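You operate a simulated robot arm through the tools that you are given. There is no shell and no other tool.

Carry out the task below with a simulated robot arm. There is one attempt and no reset: what you move stays moved.

TASK
Fit the green scent capsule, set the knob to strong and freshen the towels on cool air.
Fine: its socket is in the tank drawer; shut the drawer, and switch the dryer off after. Where these are worked on the way, their far stop is far enough and under half their travel is too little: tank drawer.

It is judged by the outcome, as a careful person would: the job done as asked, and still so three seconds after it is handed in. It fails if anything else is knocked over, pushed out of place, dropped, spilled or broken. Flat cloth is picked up by pressing the open fingertips on it (5 to 10 N) and closing them slowly along it; thin cloth reads only 2 to 8 mm in the jaws.

THE ROBOT
A 6-joint arm with a two-finger parallel gripper, fixed in place. Base frame: the origin is at the foot of the arm, x ahead of it, y to its left, z up. Units: mm, rad, N and s.
With the tool pointing down near the work surface it reaches from about 100 to 800 mm from the base axis. Its first joint turns from -2.007 to 2.007 rad. Payload 3.43 kg.
The tool frame sits at the grasp point between the pads (the TCP): z along the fingers, y along the line on which they close. The tips reach 34 mm beyond it. Largest opening 128 mm; finger width 24, thickness 12; the body of the gripper, 48 by 130 mm, starts 96 mm behind the TCP.
Orientation is that of the tool frame in the base frame, as [roll, pitch, yaw] about the fixed x, y, z axes, in that order (R = Rz(yaw) Ry(pitch) Rx(roll)). With the fingers straight down and closing along the base's y, the tool's x points along the base's -x, its y along +y and its z along -z.

THE INTERFACE
- The arm moves only by the tool play_rows. Its argument "series" is a list of rows, each a list of 3 entries, a list of its own where there are three numbers: the shift along the tool's x, y, z in mm, then the turn, a rotation vector about the tool's x, y, z in rad, then the gripper command, from -1 (shut) to 1 (fully open), values between in proportion. In form: [[[tx, ty, tz], [wx, wy, wz], grip], ...]. A call has 1 to 20 rows; each row shifts and turns the commanded pose from where the row before left it, along the tool's axes as they then stand. Each row takes 0.2 s and may step no farther than 50 mm and 0.15 rad from the row before; otherwise, or with a gripper value out of range, the whole call is refused. A pose out of reach is approached as far as the arm can. The call stops where the force on the tool passes 60 N (or 10 N more than at its start, if that is more) or the arm is blocked; 0.2 s more then pass. The fingers move at their own pace (about 108 mm/s each) and stop on an object; they squeeze with about 35 N. The grip force told is the motor's: it shows also when the fingers shut on nothing. Time passes only in rows, and 0.2 s behind the last, so rows that do not move let the fingers close. The reply holds the time, the measured pose of the TCP, the force on the tool along the base axes, the opening and the grip force, in the units named above and with some noise, with the torque about the TCP (base axes, N m) and any sound that the robot's microphone picked up, and new pictures: "pictures" is both (left out), scene, wrist or none.
- Cameras (640 x 400 px; columns grow to the right, rows downward): "scene" is fixed at [46.7, 656.2, 1293.4]; the picture's right is [-0.52, -0.85, 0.00], its down [-0.21, 0.13, -0.97] and it looks along [0.83, -0.50, -0.25] (base axes); focal length 294 px, centre (320, 200). "wrist" rides on the gripper at [76, -11, -160] in the tool frame; the picture's right is [0.15, 0.99, 0.00], its down [-0.88, 0.13, -0.46] and it looks along [-0.45, 0.07, 0.89] (tool axes); focal length 234 px, centre (320, 200). There is no depth. A picture from a camera that has moved, and an enlarged one, comes with that camera's place and axes in the base frame and with its lens. The place of the scene camera against the robot may be out by one fixed shift of up to 25 mm in any direction.
- move_column(by): slides the trunk up (or, below 0, down) by that many mm; the arm rides with it, the base frame stays. It gives what a move gives, with no picture.
- enlarge(camera, box): a new picture of the part [left, top, right, bottom] of that camera's present view, enlarged. No time passes.
- hand_in(): hands the job in; it is judged then, once.

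Nothing tells you positions but the pictures and the camera data. Unless the task says otherwise, let go and move clear before handing in.

The tools are called by a JSON object that holds its "api" and its "payload". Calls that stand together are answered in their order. play_rows: Moves the arm, as the interface text tells. Its arguments: {"type":"object","properties":{"series":{"type":"array","items":{"type":"array"}},"pictures":{"type":"string","enum":["both","scene","wrist","none"]}},"required":["series"]} The other tools are called the same way: move_column (by) slides the trunk up or down; enlarge (camera, box) takes an enlarged picture of a part of a camera's view; hand_in () hands the job in.

At the start:

```text
t: 0.0
position: [544.8, 160.8, 1239.4]
ee_rot: [-3.141, -0.001, 3.141]
contact_force: [0.2, -0.2, 0.5]
torque: [-0.01, 0.0, -0.01]
grip_width: 128.1
grip_force: 0.1
trunk travel left (down, up): [-525.0, 265.0]
```

scene: 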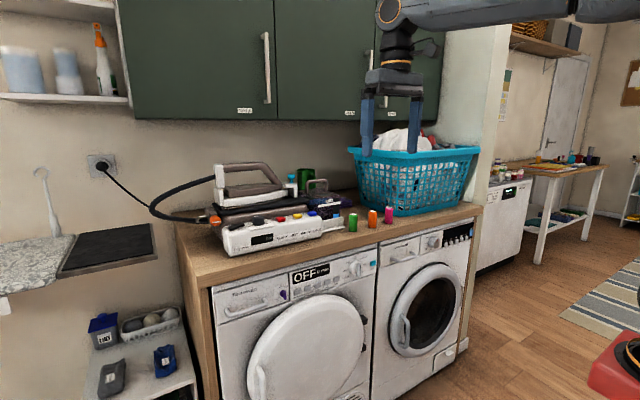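
wrist: 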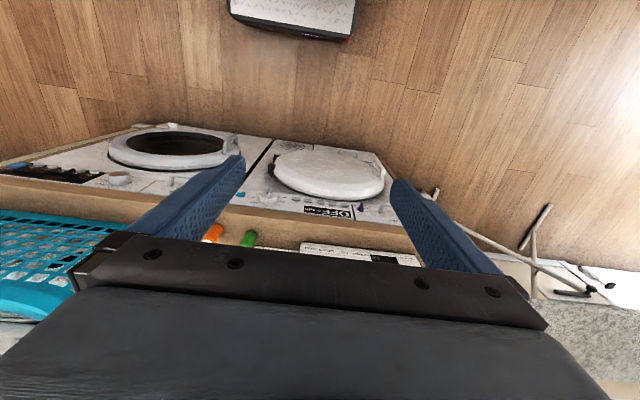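

I see a laundry counter with a dryer (left, OFF display) and a washer (right), three capsules (green, orange, pink) on the counter, and a basket. I will look closer before moving.

{"api": "enlarge", "payload": {"camera": "scene", "box": [200, 230, 400, 355]}}

{"api": "enlarge", "payload": {"camera": "scene", "box": [280, 190, 440, 290]}}

{"api": "enlarge", "payload": {"camera": "scene", "box": [200, 150, 360, 250]}}

{"api": "enlarge", "payload": {"camera": "wrist", "box": [240, 130, 420, 242]}}

```text
3.20 times, centred on (300, 292) of scene
camera zoom: at [46.7, 656.2, 1293.4], right [-0.52, -0.85, 0.0], down [-0.21, 0.13, -0.97], along [0.83, -0.5, -0.25], focal length 940 px, centre (384, -96)
```

zoom: 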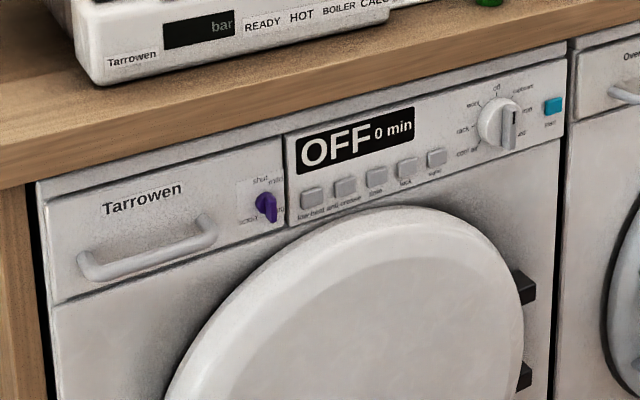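

```text
4.00 times, centred on (360, 240) of scene
camera zoom: at [46.7, 656.2, 1293.4], right [-0.52, -0.85, 0.0], down [-0.21, 0.13, -0.97], along [0.83, -0.5, -0.25], focal length 1174 px, centre (160, 40)
```

zoom: 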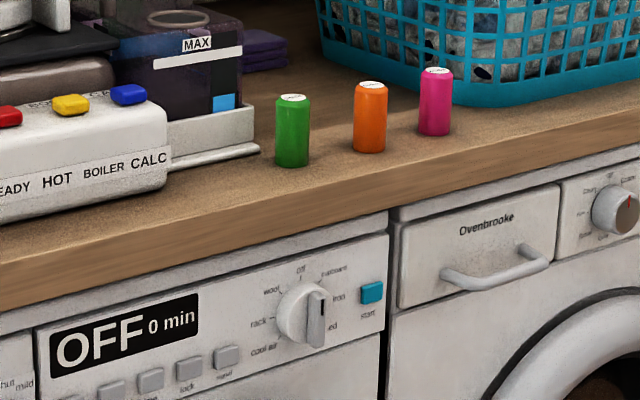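

```text
4.00 times, centred on (280, 200) of scene
camera zoom: at [46.7, 656.2, 1293.4], right [-0.52, -0.85, 0.0], down [-0.21, 0.13, -0.97], along [0.83, -0.5, -0.25], focal length 1174 px, centre (480, 200)
```

zoom: 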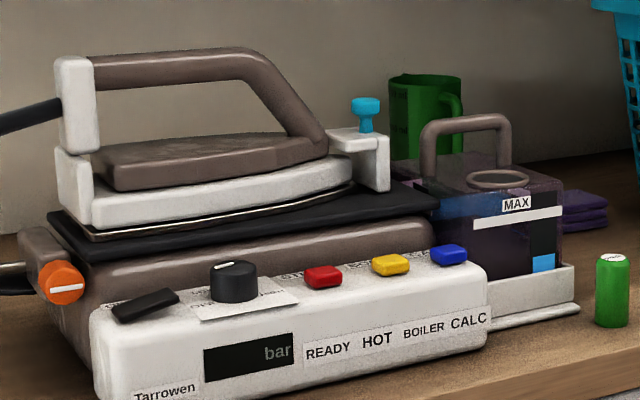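

```text
3.56 times, centred on (330, 186) of wrist
camera zoom: at [469.5, 149.6, 1398.8], right [-0.15, 0.99, 0.0], down [0.88, 0.13, 0.46], along [0.45, 0.07, -0.89], focal length 833 px, centre (284, 250)
```

zoom: 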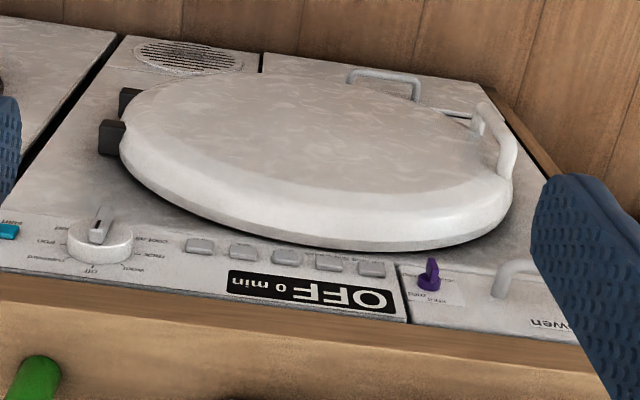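

The dryer's front appears to face the arm at about x≈800, with the capsules on the counter above it. I'll back off and tilt the wrist forward for a better look at the panel.

{"api": "play_rows", "payload": {"series": [[[40, 0, 0], [0, -0.1, 0], 1], [[40, 0, 0], [0, -0.1, 0], 1], [[40, 0, 0], [0, -0.1, 0], 1], [[30, 0, 0], [0, -0.1, 0], 1], [[0, 0, 0], [0, -0.1, 0], 1], [[0, 0, 0], [0, 0, 0], 1]], "pictures": "none"}}

{"api": "move_column", "payload": {"by": -150}}

{"api": "play_rows", "payload": {"series": [[[0, 0, 0], [0, 0, 0], 1]], "pictures": "both"}}

```text
t: 1.4
position: [454.8, 202.5, 1224.3]
ee_rot: [-3.138, 0.501, 3.141]
contact_force: [1.0, -0.6, -0.1]
torque: [0.0, 0.03, -0.01]
grip_width: 127.8
grip_force: 0.1
out of reach, approached as far as the arm can: row 3, 4, 5
trunk travel left (down, up): [-525.0, 265.0]
```

```text
t: 3.1
position: [495.9, 202.9, 1075.2]
ee_rot: [-3.139, 0.496, 3.141]
contact_force: [0.5, 0.3, -0.8]
torque: [0.02, 0.0, 0.01]
grip_width: 127.9
grip_force: 0.0
trunk travel left (down, up): [-375.0, 415.0]
```

```text
t: 3.5
position: [495.9, 203.5, 1074.1]
ee_rot: [-3.139, 0.497, 3.14]
contact_force: [-0.3, -0.6, 0.0]
torque: [-0.03, -0.02, 0.01]
grip_width: 128.1
grip_force: 0.1
trunk travel left (down, up): [-375.0, 415.0]
camera wrist: at [353.7, 192.3, 1178.2], right [-0.13, 0.99, -0.07], down [0.56, 0.13, 0.82], along [0.82, 0.06, -0.57], focal length 234 px, centre (320, 200)
```

scene: 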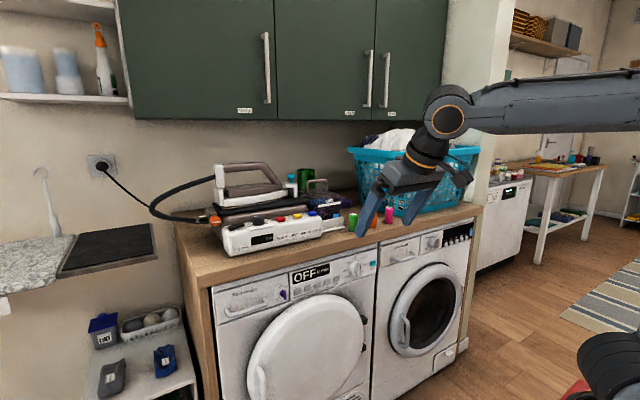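
wrist: 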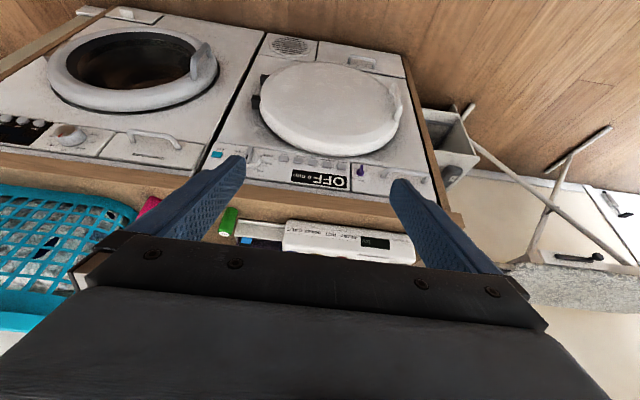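

The wrist camera hangs below the gripper and shows the view upside down, so I'll roll the wrist half a turn to put it above.

{"api": "play_rows", "payload": {"series": [[[0, 0, 0], [0, 0, 0.15], 1], [[0, 0, 0], [0, 0, 0.15], 1], [[0, 0, 0], [0, 0, 0.15], 1], [[0, 0, 0], [0, 0, 0.15], 1], [[0, 0, 0], [0, 0, 0.15], 1], [[0, 0, 0], [0, 0, 0.15], 1], [[0, 0, 0], [0, 0, 0.15], 1], [[0, 0, 0], [0, 0, 0.15], 1], [[0, 0, 0], [0, 0, 0.15], 1], [[0, 0, 0], [0, 0, 0.15], 1], [[0, 0, 0], [0, 0, 0.0708], 1], [[0, 0, 0], [0, 0, 0], 1]]}}

```text
t: 6.2
position: [495.4, 203.9, 1072.8]
ee_rot: [2.644, 0.002, 1.569]
contact_force: [-1.0, -0.1, 0.1]
torque: [-0.01, 0.02, -0.01]
grip_width: 128.0
grip_force: 0.0
trunk travel left (down, up): [-375.0, 415.0]
camera wrist: at [410.6, 279.4, 1208.9], right [0.87, 0.15, 0.47], down [-0.1, -0.88, 0.46], along [0.48, -0.45, -0.75], focal length 234 px, centre (320, 200)
```

scene: 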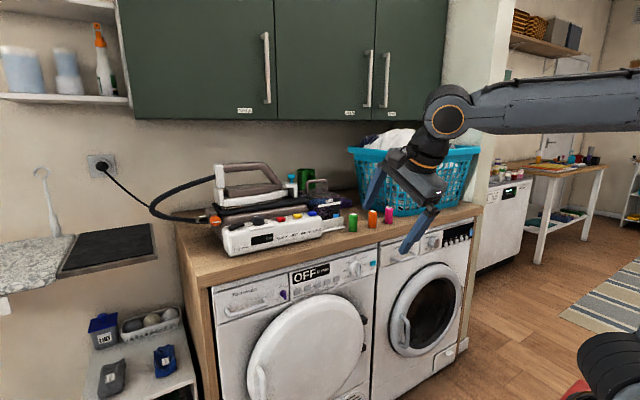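
wrist: 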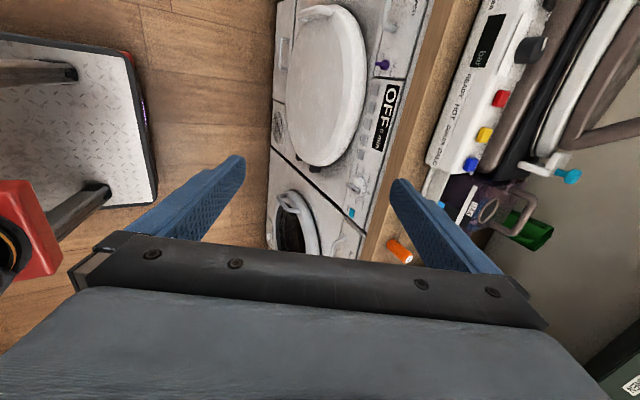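

Rolling works; the camera is now on the left side. I'll continue the roll by another quarter turn so the camera is on top.

{"api": "play_rows", "payload": {"series": [[[0, 0, 0], [0, 0, 0.15], 1], [[0, 0, 0], [0, 0, 0.15], 1], [[0, 0, 0], [0, 0, 0.15], 1], [[0, 0, 0], [0, 0, 0.15], 1], [[0, 0, 0], [0, 0, 0.15], 1], [[0, 0, 0], [0, 0, 0.15], 1], [[0, 0, 0], [0, 0, 0.15], 1], [[0, 0, 0], [0, 0, 0.15], 1], [[0, 0, 0], [0, 0, 0.15], 1], [[0, 0, 0], [0, 0, 0.15], 1], [[0, 0, 0], [0, 0, 0.0708], 1], [[0, 0, 0], [0, 0, 0], 1]], "pictures": "wrist"}}

```text
t: 8.8
position: [562.3, -32.4, 1090.8]
ee_rot: [-3.138, -0.5, 0.01]
contact_force: [-0.5, 0.4, -0.1]
torque: [0.02, 0.0, 0.02]
grip_width: 127.8
grip_force: 0.0
out of reach, approached as far as the arm can: row 5, 6, 7, 8, 9, 10, 11
trunk travel left (down, up): [-375.0, 415.0]
camera wrist: at [553.8, -21.6, 1267.4], right [0.14, -0.99, 0.07], down [-0.99, -0.14, -0.02], along [0.03, -0.06, -1.0], focal length 234 px, centre (320, 200)
```

wrist: 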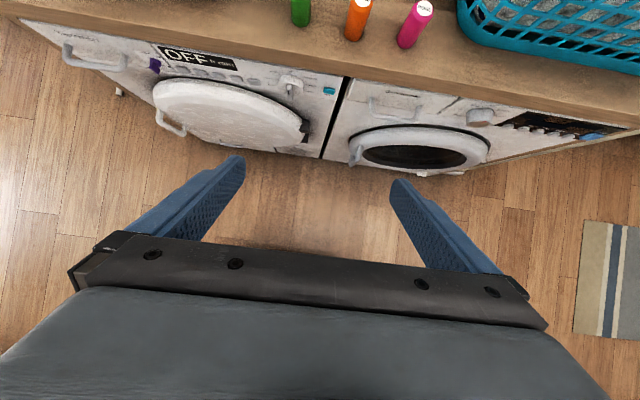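

Now the camera is on top and the view is upright. I'll pitch the tool toward horizontal to look at the fronts.

{"api": "play_rows", "payload": {"series": [[[0, -20, 0], [0, 0.12, 0], 1], [[0, -20, 0], [0, 0.12, 0], 1], [[0, -20, 0], [0, 0.12, 0], 1], [[0, -20, 0], [0, 0.12, 0], 1], [[0, -20, 0], [0, 0.12, 0], 1], [[0, 0, 0], [0, 0, 0], 1]], "pictures": "wrist"}}

```text
t: 10.2
position: [663.2, -3.5, 1084.0]
ee_rot: [-3.14, -1.1, 0.007]
contact_force: [0.8, -0.3, 0.5]
torque: [-0.01, -0.06, 0.03]
grip_width: 128.2
grip_force: 0.1
out of reach, approached as far as the arm can: row 1, 2, 3, 4, 5
trunk travel left (down, up): [-375.0, 415.0]
camera wrist: at [556.3, 6.3, 1222.8], right [0.08, -0.99, 0.13], down [-0.8, -0.14, -0.58], along [0.59, -0.06, -0.81], focal length 234 px, centre (320, 200)
```

wrist: 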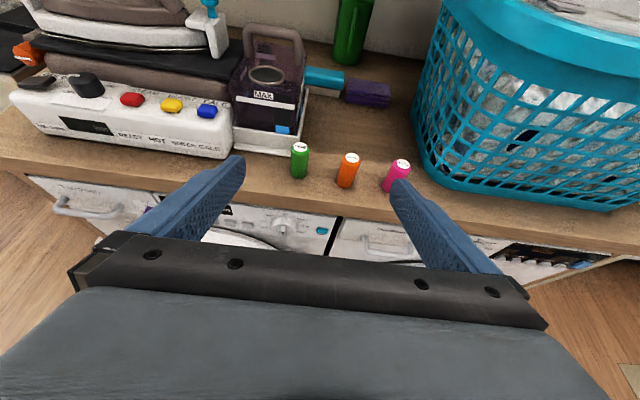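

Good overview of the capsules and basket. I'll enlarge the capsules and other items.

{"api": "enlarge", "payload": {"camera": "wrist", "box": [260, 120, 420, 220]}}

{"api": "enlarge", "payload": {"camera": "wrist", "box": [0, 0, 640, 400]}}

```text
4.00 times, centred on (340, 170) of wrist
camera zoom: at [556.3, 6.3, 1222.8], right [0.08, -0.99, 0.13], down [-0.8, -0.14, -0.58], along [0.59, -0.06, -0.81], focal length 937 px, centre (240, 320)
```

zoom: 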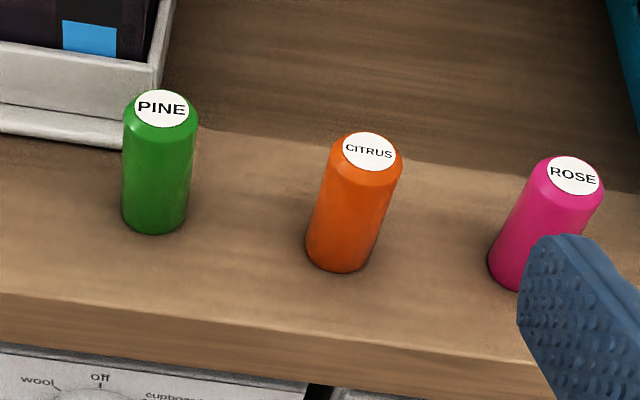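

```text
1.00 times, centred on (320, 200) of wrist (not enlarged: the box is as wide or as high as the picture)
camera zoom: at [556.3, 6.3, 1222.8], right [0.08, -0.99, 0.13], down [-0.8, -0.14, -0.58], along [0.59, -0.06, -0.81], focal length 234 px, centre (320, 200)
```

zoom: 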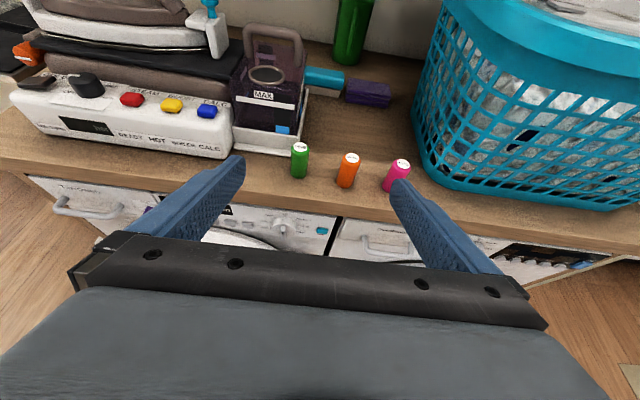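

PINE is the green capsule. Now I'll lower the trunk and level the tool to inspect the dryer's panel and drawer from the front.

{"api": "move_column", "payload": {"by": -150}}

{"api": "play_rows", "payload": {"series": [[[0, -30, -20], [0, 0.1, 0], 1], [[0, -30, -20], [0, 0.1, 0], 1], [[0, -30, -20], [0, 0.1, 0], 1], [[0, -30, 0], [0, 0.1, 0], 1], [[0, 0, 0], [0, 0, 0], 1]], "pictures": "both"}}

```text
t: 11.9
position: [704.4, -5.7, 933.2]
ee_rot: [-3.141, -1.098, 0.008]
contact_force: [-0.2, 0.6, -0.7]
torque: [0.0, 0.02, 0.01]
grip_width: 127.9
grip_force: 0.2
trunk travel left (down, up): [-225.0, 565.0]
```

```text
t: 13.1
position: [700.6, 104.4, 937.6]
ee_rot: [3.141, -1.499, 0.007]
contact_force: [-0.7, -0.7, 1.0]
torque: [0.0, -0.02, -0.01]
grip_width: 128.0
grip_force: 0.1
out of reach, approached as far as the arm can: row 1, 2, 3
trunk travel left (down, up): [-225.0, 565.0]
camera wrist: at [548.5, 114.8, 1023.7], right [0.02, -0.99, 0.15], down [-0.52, -0.13, -0.85], along [0.86, -0.06, -0.51], focal length 234 px, centre (320, 200)
```

scene: 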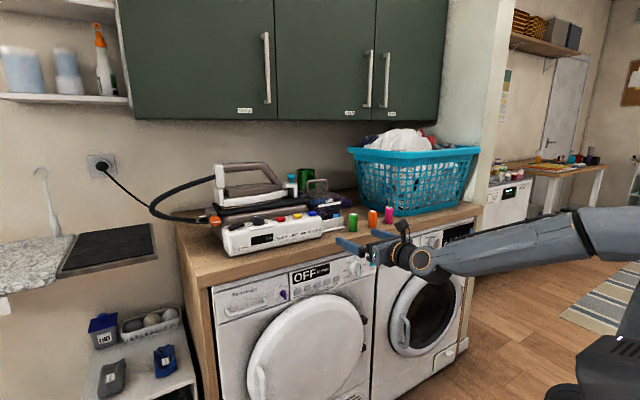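
wrist: 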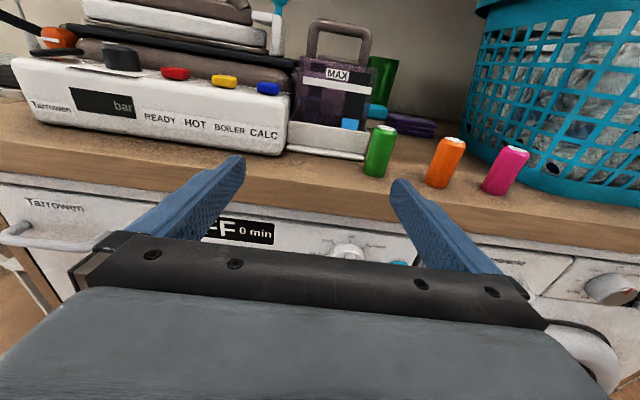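

I estimate the green capsule at about (842, 28) standing on the counter at z≈910, and the program dial near (796, 44, 802). I'll raise the trunk while lowering the tool so that the arm has room to retract.

{"api": "play_rows", "payload": {"series": [[[-30, 0, -20], [0, 0.07, 0], 1], [[-30, 0, -20], [0, 0, 0], 1], [[-30, 0, -20], [0, 0, 0], 1], [[-30, 0, -20], [0, 0, 0], 1], [[-30, 0, 0], [0, 0, 0], 1], [[0, 0, 0], [0, 0, 0], 1]], "pictures": "none"}}

{"api": "move_column", "payload": {"by": 120}}

{"api": "play_rows", "payload": {"series": [[[-30, 0, -20], [0, 0, 0], 1], [[-30, 0, -20], [0, 0, 0], 1], [[-30, 0, -20], [0, 0, 0], 1], [[0, 0, 0], [0, 0, 0], 1]], "pictures": "both"}}

```text
t: 14.5
position: [675.5, 130.5, 823.7]
ee_rot: [-0.032, -1.57, -3.102]
contact_force: [-0.5, -0.1, 0.6]
torque: [0.02, -0.01, 0.04]
grip_width: 128.0
grip_force: 0.0
out of reach, approached as far as the arm can: row 3, 4, 5
trunk travel left (down, up): [-225.0, 565.0]
```

```text
t: 16.0
position: [675.3, 131.0, 940.6]
ee_rot: [3.077, -1.568, 0.069]
contact_force: [0.1, -0.1, -0.6]
torque: [0.02, 0.02, 0.05]
grip_width: 128.0
grip_force: 0.0
trunk travel left (down, up): [-345.0, 445.0]
```

```text
t: 17.0
position: [653.2, 150.5, 858.0]
ee_rot: [-3.007, -1.568, -0.126]
contact_force: [0.5, -0.3, 0.1]
torque: [-0.01, -0.01, 0.02]
grip_width: 127.9
grip_force: 0.1
out of reach, approached as far as the arm can: row 2, 3
trunk travel left (down, up): [-345.0, 445.0]
camera wrist: at [494.7, 161.5, 933.3], right [0.01, -0.99, 0.15], down [-0.46, -0.13, -0.88], along [0.89, -0.06, -0.45], focal length 234 px, centre (320, 200)
```

scene: 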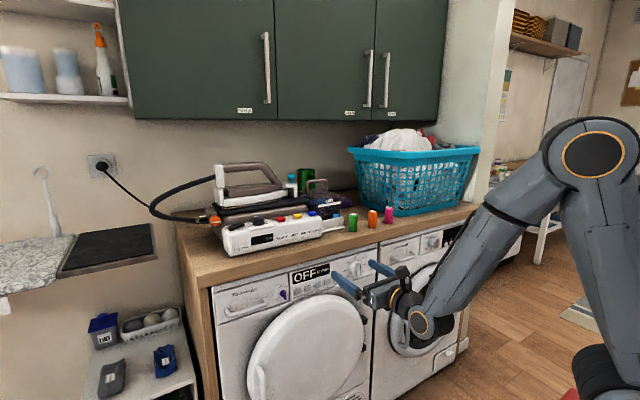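
wrist: 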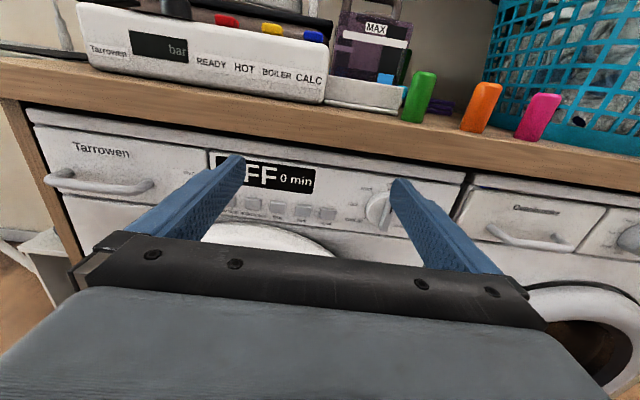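

The drawer handle appears near (787, 450, 775), with the purple knob near y≈338. I'll slide the tool left in front of the drawer and look again.

{"api": "play_rows", "payload": {"series": [[[0, -40, 0], [0, 0, 0], 1], [[0, -40, 0], [0, 0, 0], 1], [[0, -40, 0], [0, 0, 0], 1], [[0, -40, -20], [0, 0, 0], 1], [[0, -40, -20], [0, 0, 0], 1], [[0, 0, -20], [0, 0, 0], 1], [[0, 0, 0], [0, 0, 0], 1]], "pictures": "wrist"}}

```text
t: 18.6
position: [592.0, 351.9, 858.2]
ee_rot: [2.91, -1.568, 0.239]
contact_force: [-0.1, -0.1, 0.2]
torque: [0.01, -0.04, -0.01]
grip_width: 127.9
grip_force: 0.1
trunk travel left (down, up): [-345.0, 445.0]
camera wrist: at [432.7, 361.7, 933.5], right [0.01, -0.99, 0.15], down [-0.46, -0.13, -0.88], along [0.89, -0.06, -0.45], focal length 234 px, centre (320, 200)
```

wrist: 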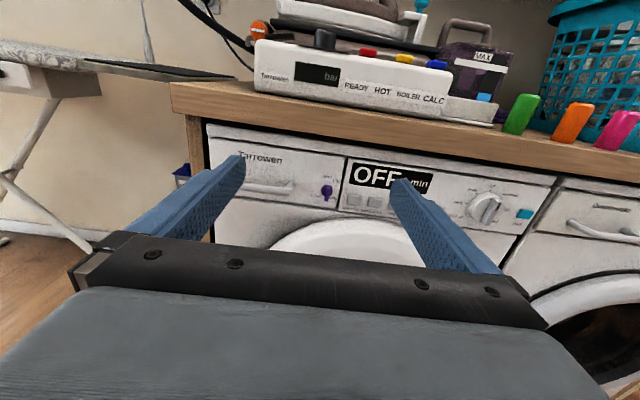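

This pose is in reach and shows the panel. Enlarging.

{"api": "enlarge", "payload": {"camera": "wrist", "box": [200, 130, 392, 250]}}

{"api": "enlarge", "payload": {"camera": "wrist", "box": [340, 150, 548, 280]}}

{"api": "enlarge", "payload": {"camera": "wrist", "box": [300, 170, 364, 210]}}

```text
3.33 times, centred on (296, 190) of wrist
camera zoom: at [432.7, 361.7, 933.5], right [0.01, -0.99, 0.15], down [-0.46, -0.13, -0.88], along [0.89, -0.06, -0.45], focal length 781 px, centre (400, 233)
```

zoom: 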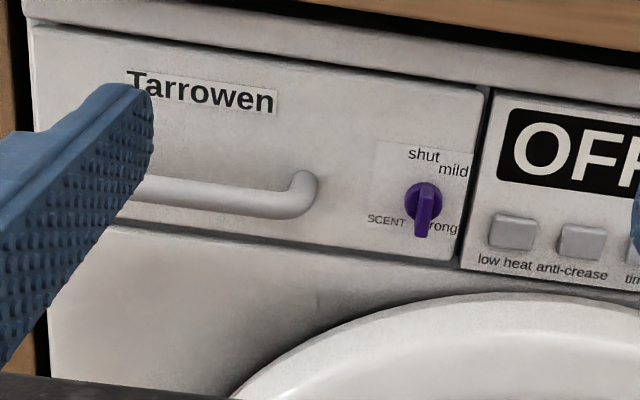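

```text
3.08 times, centred on (444, 215) of wrist
camera zoom: at [432.7, 361.7, 933.5], right [0.01, -0.99, 0.15], down [-0.46, -0.13, -0.88], along [0.89, -0.06, -0.45], focal length 720 px, centre (-62, 154)
```

zoom: 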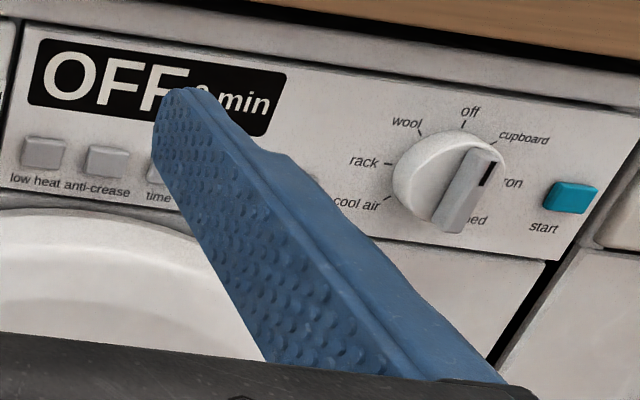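

```text
10.00 times, centred on (332, 190) of wrist
camera zoom: at [432.7, 361.7, 933.5], right [0.01, -0.99, 0.15], down [-0.46, -0.13, -0.88], along [0.89, -0.06, -0.45], focal length 2342 px, centre (200, 300)
```

zoom: 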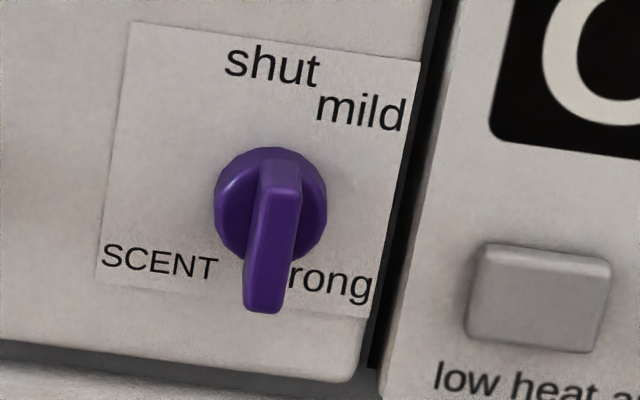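

Labels are readable: SCENT knob (shut / mild / strong) and the program dial (off, cupboard, iron, …, cool air, rack, wool). I want a square-on view to see where the pointers sit, so I'll pitch the camera up and lower the tool.

{"api": "play_rows", "payload": {"series": [[[-20, 10, 0], [0, 0.11, 0], 1], [[-20, 10, 0], [0, 0.11, 0], 1], [[-20, 10, 0], [0, 0.11, 0], 1], [[-15, 10, 0], [0, 0.11, 0], 1], [[0, 0, 0], [0, 0, 0], 1]], "pictures": "wrist"}}

```text
t: 19.8
position: [614.4, 329.1, 802.4]
ee_rot: [0.025, -1.135, 3.123]
contact_force: [1.0, -0.5, 0.7]
torque: [0.02, 0.0, 0.0]
grip_width: 128.1
grip_force: 0.0
out of reach, approached as far as the arm can: row 3, 4
trunk travel left (down, up): [-345.0, 445.0]
camera wrist: at [437.8, 339.6, 803.3], right [-0.06, -0.99, 0.14], down [-0.04, -0.14, -0.99], along [1.0, -0.06, -0.03], focal length 234 px, centre (320, 200)
```

wrist: 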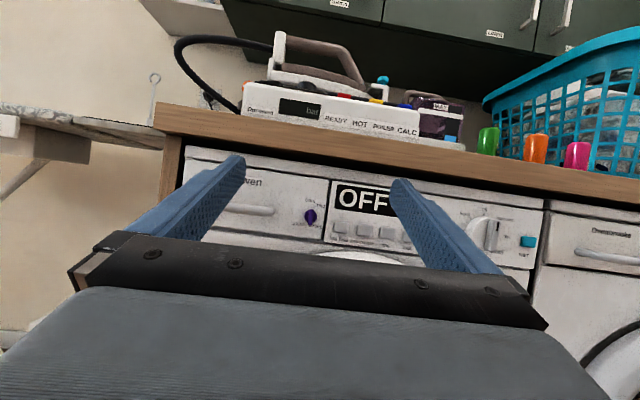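

{"api": "enlarge", "payload": {"camera": "wrist", "box": [276, 190, 340, 230]}}

{"api": "enlarge", "payload": {"camera": "wrist", "box": [440, 195, 552, 265]}}

{"api": "enlarge", "payload": {"camera": "wrist", "box": [320, 170, 448, 250]}}

{"api": "enlarge", "payload": {"camera": "scene", "box": [320, 240, 400, 290]}}

```text
10.00 times, centred on (308, 210) of wrist
camera zoom: at [437.8, 339.6, 803.3], right [-0.06, -0.99, 0.14], down [-0.04, -0.14, -0.99], along [1.0, -0.06, -0.03], focal length 2342 px, centre (440, 100)
```

zoom: 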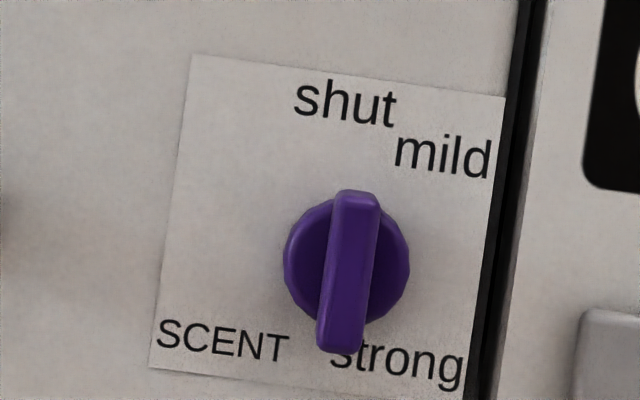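

```text
5.71 times, centred on (496, 230) of wrist
camera zoom: at [437.8, 339.6, 803.3], right [-0.06, -0.99, 0.14], down [-0.04, -0.14, -0.99], along [1.0, -0.06, -0.03], focal length 1338 px, centre (-686, 29)
```

zoom: 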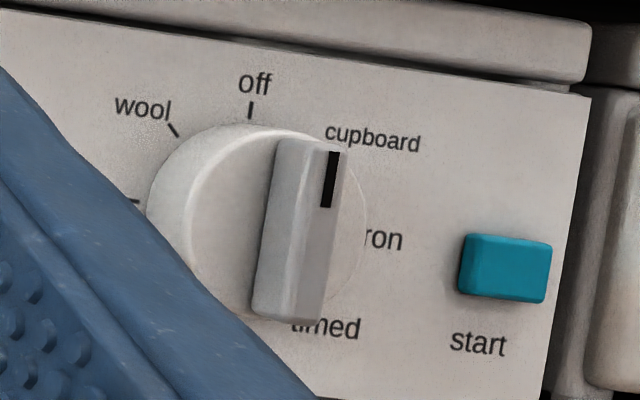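

```text
5.00 times, centred on (384, 210) of wrist
camera zoom: at [437.8, 339.6, 803.3], right [-0.06, -0.99, 0.14], down [-0.04, -0.14, -0.99], along [1.0, -0.06, -0.03], focal length 1171 px, centre (0, 150)
```

zoom: 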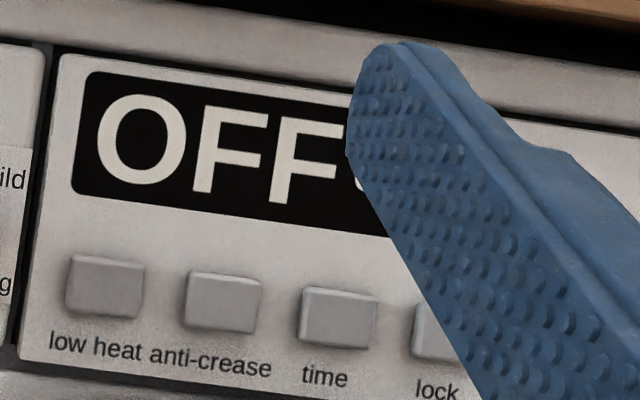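

```text
8.00 times, centred on (360, 265) of scene
camera zoom: at [46.7, 656.2, 1293.4], right [-0.52, -0.85, 0.0], down [-0.21, 0.13, -0.97], along [0.83, -0.5, -0.25], focal length 2349 px, centre (0, -320)
```

zoom: 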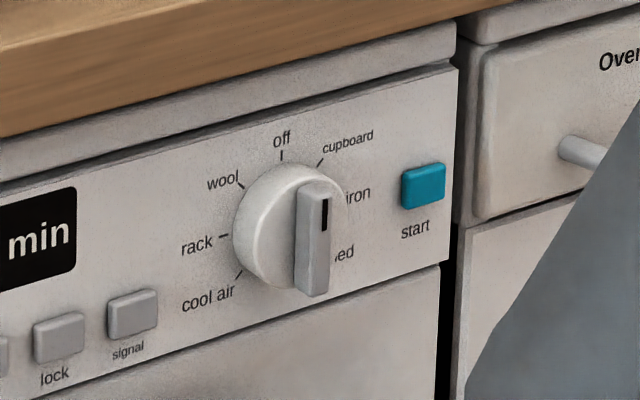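

The scent knob's bar is upright at "shut" and the dial mark is at the top, "off". Next I'll localize the drawer handle more exactly.

{"api": "enlarge", "payload": {"camera": "wrist", "box": [160, 140, 320, 240]}}

{"api": "enlarge", "payload": {"camera": "scene", "box": [200, 260, 296, 320]}}

```text
4.00 times, centred on (240, 190) of wrist
camera zoom: at [437.8, 339.6, 803.3], right [-0.06, -0.99, 0.14], down [-0.04, -0.14, -0.99], along [1.0, -0.06, -0.03], focal length 937 px, centre (640, 240)
```

zoom: 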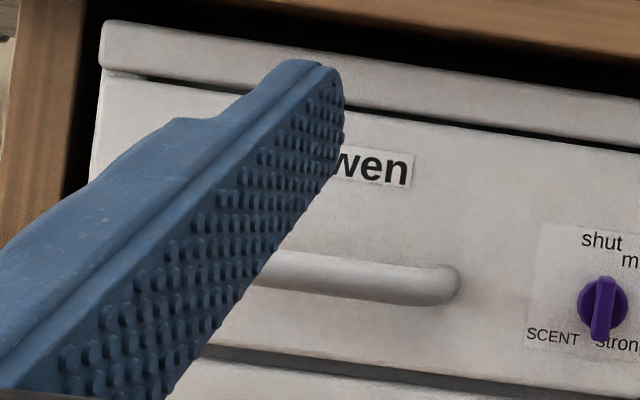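

```text
6.67 times, centred on (248, 290) of scene
camera zoom: at [46.7, 656.2, 1293.4], right [-0.52, -0.85, 0.0], down [-0.21, 0.13, -0.97], along [0.83, -0.5, -0.25], focal length 1957 px, centre (800, -400)
```

zoom: 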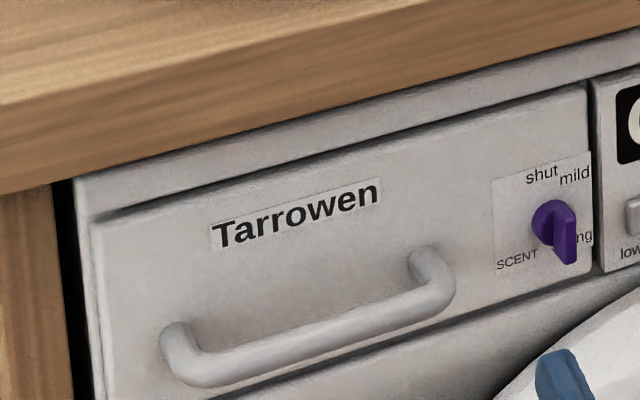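

I place the handle bar at roughly x≈778, y 389–520, z≈764, with the drawer face at x≈808. I'll level the tool and roll it so the fingers close vertically around the bar.

{"api": "play_rows", "payload": {"series": [[[0, -30, 0], [0, -0.145, 0], 1], [[0, -30, 0], [0, -0.145, 0], 1], [[0, -30, 0], [0, -0.145, 0], 1], [[0, -30, 0], [0, 0, -0.15], 1], [[0, 0, 0], [0, 0, -0.15], 1], [[0, 0, 0], [0, 0, -0.15], 1], [[0, 0, 0], [0, 0, -0.15], 1], [[0, 0, 0], [0, 0, -0.15], 1], [[0, 0, 0], [0, 0, -0.15], 1], [[0, 0, 0], [0, 0, -0.15], 1], [[0, 0, 0], [0, 0, -0.15], 1], [[0, 0, 0], [0, 0, -0.15], 1], [[0, 0, 0], [0, 0, -0.15], 1], [[0, 0, 0], [0, 0, -0.0708], 1], [[0, 0, 0], [0, 0, 0], 1]], "pictures": "both"}}

```text
t: 23.0
position: [613.4, 448.6, 802.8]
ee_rot: [1.569, 0.0, 1.578]
contact_force: [0.0, -1.1, 0.7]
torque: [0.0, -0.02, -0.02]
grip_width: 127.9
grip_force: 0.1
trunk travel left (down, up): [-345.0, 445.0]
camera wrist: at [453.6, 523.4, 790.4], right [0.0, 0.15, 0.99], down [-0.45, -0.88, 0.13], along [0.89, -0.44, 0.07], focal length 234 px, centre (320, 200)
```

scene: 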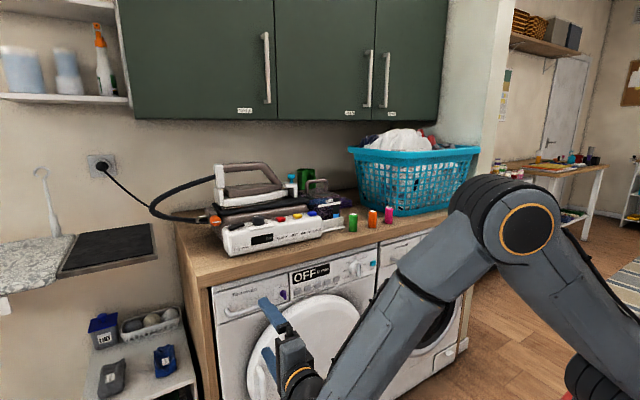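
wrist: 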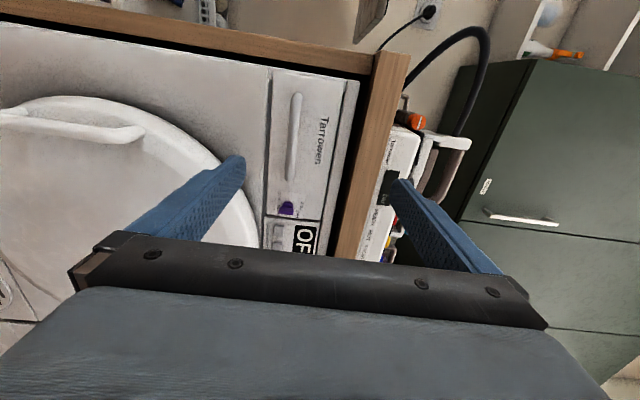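

The handle shows at y≈392–503, z≈765, matching my estimate. I'll align and approach with the jaws partly open, then close on the bar.

{"api": "play_rows", "payload": {"series": [[[0, -19, 20], [0, 0, 0], -0.2], [[0, -19, 20], [0, 0, 0], -0.2], [[0, 0, 30], [0, 0, 0], -0.2], [[0, 0, 30], [0, 0, 0], -0.2], [[0, 0, 20], [0, 0, 0], -0.2], [[0, 0, 0], [0, 0, 0], -0.2]], "pictures": "both"}}

```text
t: 24.4
position: [733.1, 451.4, 764.3]
ee_rot: [1.568, -0.002, 1.579]
contact_force: [-0.4, 0.0, -0.2]
torque: [0.02, 0.0, -0.02]
grip_width: 51.3
grip_force: 0.0
trunk travel left (down, up): [-345.0, 445.0]
camera wrist: at [573.7, 525.1, 752.5], right [0.0, 0.15, 0.99], down [-0.45, -0.88, 0.13], along [0.89, -0.44, 0.07], focal length 234 px, centre (320, 200)
```

scene: 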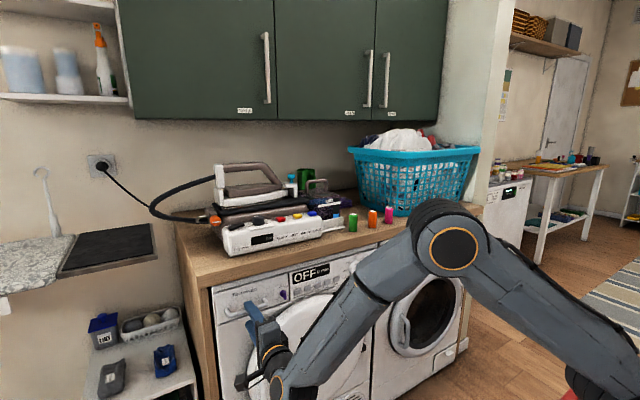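
wrist: 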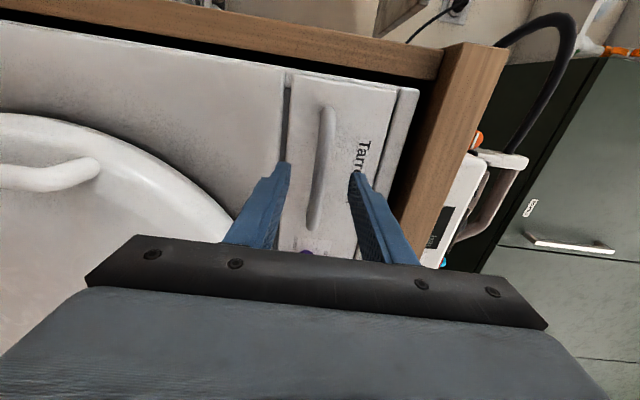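

The bar is centred between the fingertips. Advancing and closing.

{"api": "play_rows", "payload": {"series": [[[0, 0, 16], [0, 0, 0], -0.2], [[0, 0, 14], [0, 0, 0], -0.2], [[0, 0, 0], [0, 0, 0], -0.6], [[0, 0, 0], [0, 0, 0], -1], [[0, 0, 0], [0, 0, 0], -1], [[0, 0, 0], [0, 0, 0], -1]], "pictures": "wrist"}}

```text
t: 25.8
position: [763.9, 450.6, 765.7]
ee_rot: [1.569, 0.001, 1.576]
contact_force: [1.4, 0.0, -1.4]
torque: [0.0, -0.02, 0.0]
grip_width: 13.6
grip_force: 44.9
trunk travel left (down, up): [-345.0, 445.0]
camera wrist: at [603.8, 525.3, 752.9], right [0.0, 0.15, 0.99], down [-0.45, -0.88, 0.13], along [0.89, -0.44, 0.07], focal length 234 px, centre (320, 200)
```

wrist: 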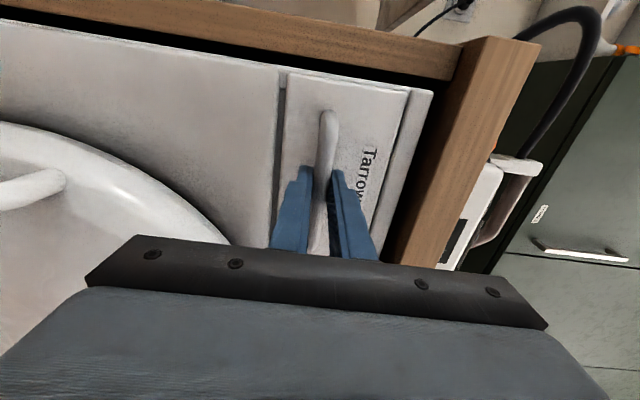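

The bar is held (13.6 mm). Now pulling the drawer straight out.

{"api": "play_rows", "payload": {"series": [[[0, 0, -10], [0, 0, 0], -1], [[0, 0, -15], [0, 0, 0], -1], [[0, 0, -20], [0, 0, 0], -1], [[0, 0, -20], [0, 0, 0], -1], [[0, 0, -20], [0, 0, 0], -1], [[0, 0, -20], [0, 0, 0], -1], [[0, 0, 0], [0, 0, 0], -1]], "pictures": "both"}}

```text
t: 27.4
position: [656.9, 450.2, 765.4]
ee_rot: [1.567, 0.0, 1.579]
contact_force: [0.1, 12.5, 3.5]
torque: [-0.07, -0.06, 0.2]
grip_width: 13.7
grip_force: 45.3
trunk travel left (down, up): [-345.0, 445.0]
camera wrist: at [498.0, 524.9, 752.7], right [0.0, 0.15, 0.99], down [-0.45, -0.88, 0.13], along [0.89, -0.44, 0.07], focal length 234 px, centre (320, 200)
```

scene: 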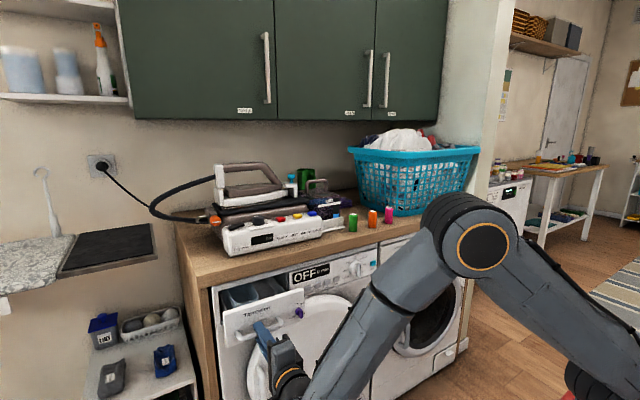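
wrist: 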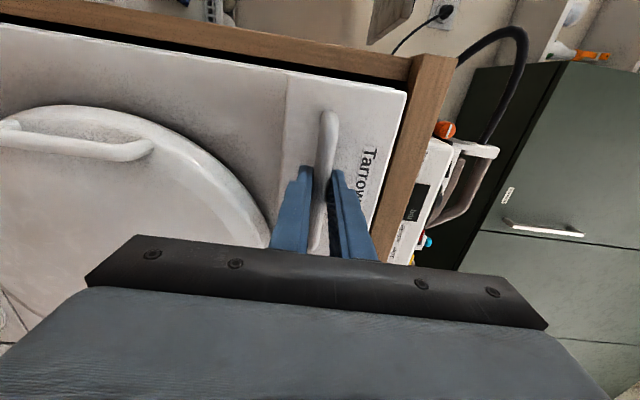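

The drawer is sliding out (about 107 mm). Keep pulling until it stops.

{"api": "play_rows", "payload": {"series": [[[0, 0, -15], [0, 0, 0], -1], [[0, 0, -15], [0, 0, 0], -1], [[0, 0, -15], [0, 0, 0], -1], [[0, 0, -15], [0, 0, 0], -1], [[0, 0, -15], [0, 0, 0], -1], [[0, 0, 0], [0, 0, 0], -1]], "pictures": "both"}}

{"api": "enlarge", "payload": {"camera": "scene", "box": [200, 260, 328, 340]}}

```text
t: 28.8
position: [583.0, 450.6, 764.6]
ee_rot: [1.568, -0.001, 1.582]
contact_force: [-2.0, 34.0, 8.0]
torque: [-0.01, -0.07, -0.41]
grip_width: 13.5
grip_force: 44.7
trunk travel left (down, up): [-345.0, 445.0]
camera wrist: at [423.1, 524.5, 752.7], right [-0.01, 0.15, 0.99], down [-0.45, -0.89, 0.13], along [0.89, -0.44, 0.07], focal length 234 px, centre (320, 200)
```

scene: 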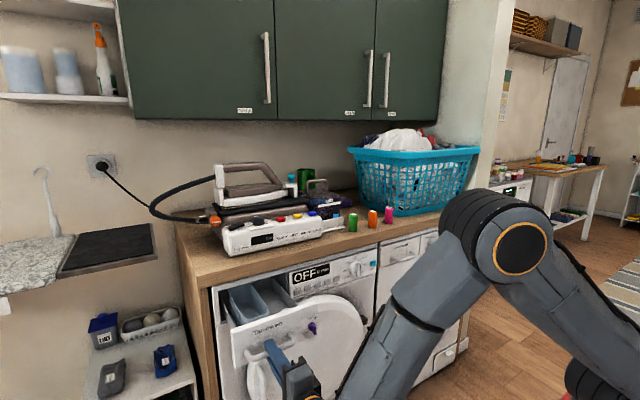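
wrist: 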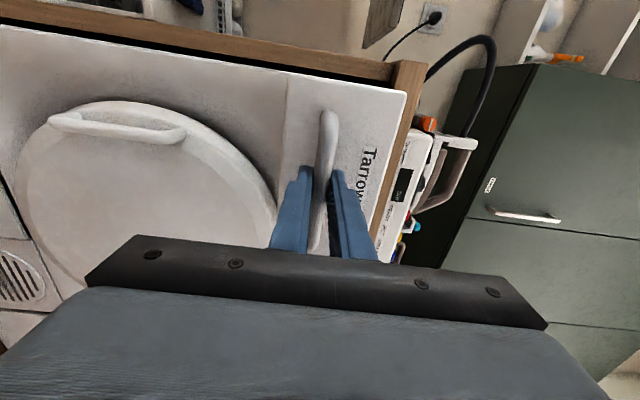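

```text
5.00 times, centred on (264, 300) of scene
camera zoom: at [46.7, 656.2, 1293.4], right [-0.52, -0.85, 0.0], down [-0.21, 0.13, -0.97], along [0.83, -0.5, -0.25], focal length 1468 px, centre (600, -300)
```

zoom: 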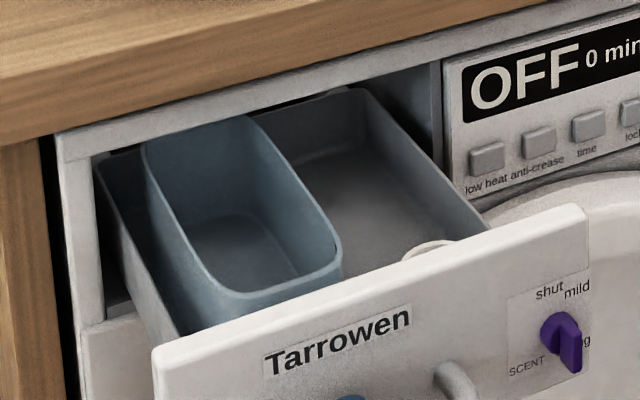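

The drawer opens; a white ring (probably the capsule socket) shows near its front right. The side force is growing, so the slide isn't quite along my x; I'll relieve it sideways.

{"api": "play_rows", "payload": {"series": [[[2, 0, 0], [0, 0, 0], -1], [[2, 0, 0], [0, 0, 0], -1], [[0, 0, 0], [0, 0, 0], -1]], "pictures": "none"}}

```text
t: 29.6
position: [582.5, 450.2, 765.3]
ee_rot: [1.568, 0.001, 1.574]
contact_force: [0.8, 1.6, 14.8]
torque: [-0.1, -0.21, 0.26]
grip_width: 13.5
grip_force: 44.7
trunk travel left (down, up): [-345.0, 445.0]
```

{"api": "play_rows", "payload": {"series": [[[0, 1, -10], [0, 0, 0], -1], [[0, 0, -10], [0, 0, 0], -1], [[0, 0, -10], [0, 0, 0], -1], [[0, 0, -10], [0, 0, 0], -1], [[0, 0, 0], [0, 0, 0], -1]], "pictures": "none"}}

```text
t: 30.8
position: [542.7, 449.7, 765.4]
ee_rot: [1.568, 0.0, 1.574]
contact_force: [0.8, -27.2, 2.6]
torque: [-0.02, -0.04, -1.0]
grip_width: 13.7
grip_force: 45.3
trunk travel left (down, up): [-345.0, 445.0]
```

{"api": "play_rows", "payload": {"series": [[[-2, 0, 0], [0, 0, 0], -1], [[0, 0, -10], [0, 0, 0], -1], [[0, 0, -10], [0, 0, 0], -1], [[0, 0, -10], [0, 0, 0], -1], [[0, 0, 0], [0, 0, 0], -1]], "pictures": "both"}}

{"api": "enlarge", "payload": {"camera": "scene", "box": [200, 260, 328, 340]}}

```text
t: 32.0
position: [512.5, 450.5, 765.1]
ee_rot: [1.571, -0.001, 1.579]
contact_force: [-1.5, -12.6, -9.3]
torque: [0.0, 0.13, 0.17]
grip_width: 13.7
grip_force: 44.9
trunk travel left (down, up): [-345.0, 445.0]
camera wrist: at [353.7, 524.9, 753.2], right [0.0, 0.15, 0.99], down [-0.45, -0.88, 0.13], along [0.89, -0.44, 0.07], focal length 234 px, centre (320, 200)
```

scene: 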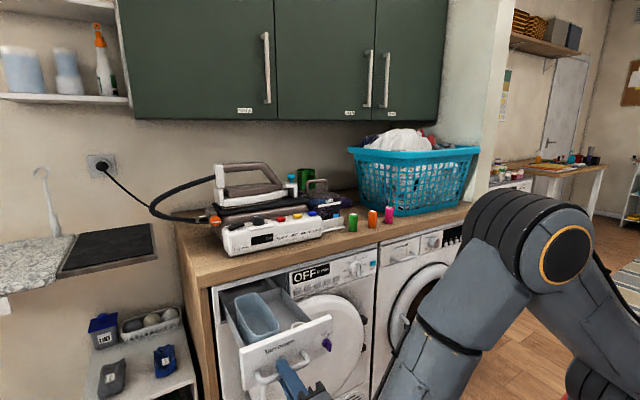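
wrist: 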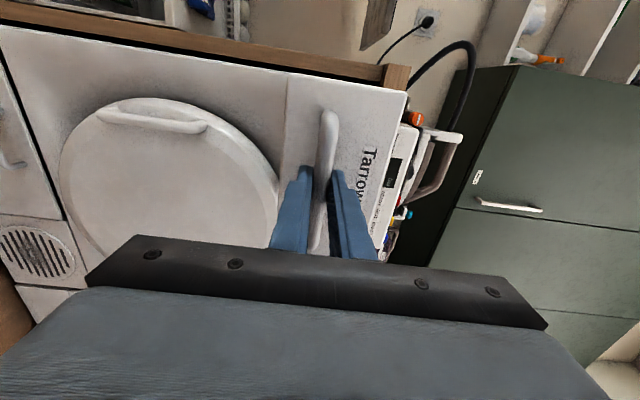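

```text
5.00 times, centred on (264, 300) of scene
camera zoom: at [46.7, 656.2, 1293.4], right [-0.52, -0.85, 0.0], down [-0.21, 0.13, -0.97], along [0.83, -0.5, -0.25], focal length 1468 px, centre (600, -300)
```

zoom: 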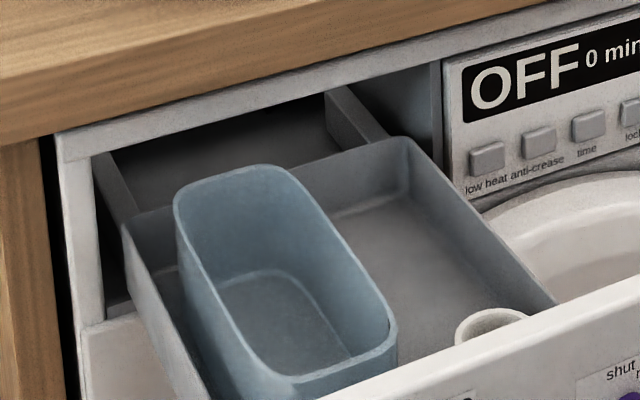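

The drawer is out about 252 mm, its whole interior visible, with a ring-shaped socket at the front right and a blue tank on the left. I'll let go and back away.

{"api": "play_rows", "payload": {"series": [[[0, 0, 0], [0, 0, 0], -0.3], [[0, 0, 0], [0, 0, 0], -0.2], [[0, 0, 0], [0, 0, 0], -0.2], [[0, 0, -20], [0, 0, 0], -0.2], [[0, 0, -20], [0, 0, 0], -0.2], [[0, 0, -20], [0, 0, 0], -0.2], [[0, 0, 0], [0, 0, 0], -0.2]], "pictures": "both"}}

```text
t: 33.6
position: [454.0, 448.9, 765.0]
ee_rot: [1.569, 0.0, 1.577]
contact_force: [0.4, -0.7, -1.1]
torque: [-0.05, 0.0, 0.03]
grip_width: 51.4
grip_force: 0.0
trunk travel left (down, up): [-345.0, 445.0]
camera wrist: at [294.4, 523.7, 753.3], right [0.0, 0.15, 0.99], down [-0.45, -0.88, 0.13], along [0.89, -0.45, 0.07], focal length 234 px, centre (320, 200)
```

scene: 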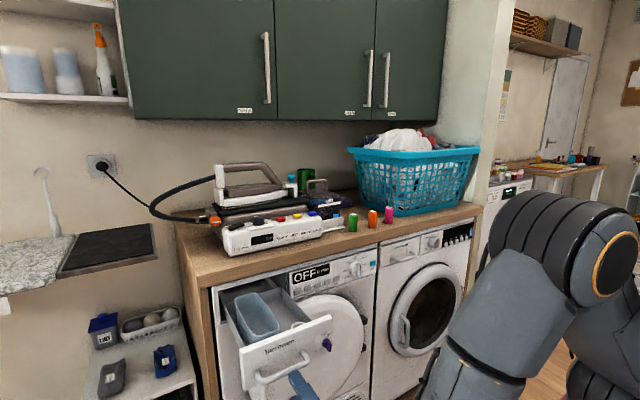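
wrist: 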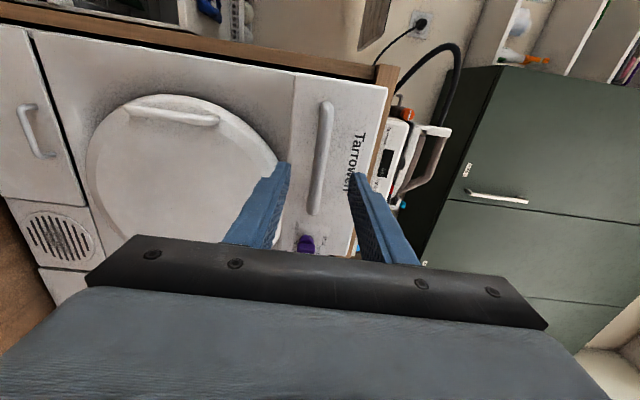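

Released cleanly. I'll raise the trunk and turn the tool downward to look into the drawer from above.

{"api": "move_column", "payload": {"by": 250}}

{"api": "play_rows", "payload": {"series": [[[0, 0, 0], [0.15, 0, 0], 0], [[0, 0, 0], [0.15, 0, 0], 0], [[0, 0, 0], [0.15, 0, 0], 0], [[0, 0, 0], [0.15, 0, 0], 0], [[0, 0, 0], [0.15, 0, 0], 0], [[0, 0, 0], [0.15, 0, 0], 0], [[0, 0, 0], [0.15, 0, 0], 0], [[0, 0, 0], [0.15, 0, 0], 0], [[0, 0, 0], [0.15, 0, 0], 0], [[0, 0, 0], [0.15, 0, 0], 0], [[0, 0, 0], [0.0708, 0, 0], 0], [[0, 0, 0], [0, 0, 0], 0]], "pictures": "both"}}

```text
t: 36.2
position: [453.0, 452.0, 1015.2]
ee_rot: [1.569, 0.0, 1.577]
contact_force: [-0.1, 0.1, 0.2]
torque: [-0.01, -0.02, -0.02]
grip_width: 51.0
grip_force: 0.0
trunk travel left (down, up): [-595.0, 195.0]
```

```text
t: 38.8
position: [450.1, 449.9, 1010.7]
ee_rot: [2.889, 0.011, 1.575]
contact_force: [0.1, -0.1, -0.2]
torque: [-0.02, 0.03, 0.03]
grip_width: 64.1
grip_force: 0.0
out of reach, approached as far as the arm can: row 9, 10, 11
trunk travel left (down, up): [-595.0, 195.0]
camera wrist: at [399.1, 526.4, 1160.2], right [0.96, 0.15, 0.25], down [0.01, -0.87, 0.48], along [0.29, -0.46, -0.84], focal length 234 px, centre (320, 200)
```

scene: 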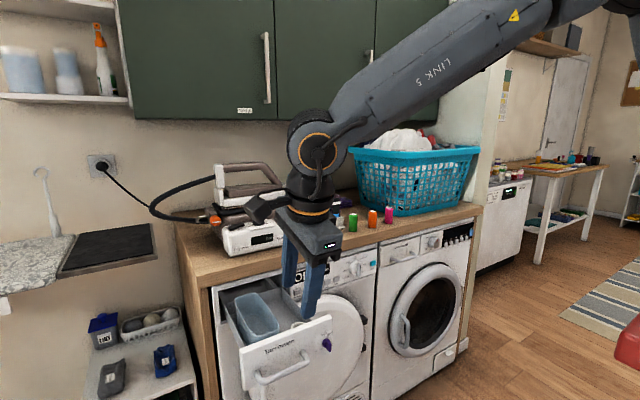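
wrist: 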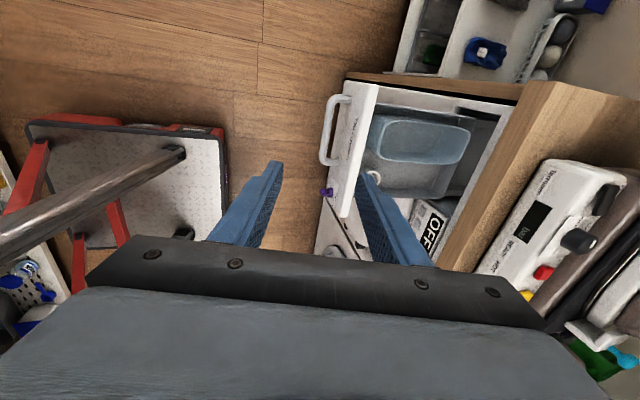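

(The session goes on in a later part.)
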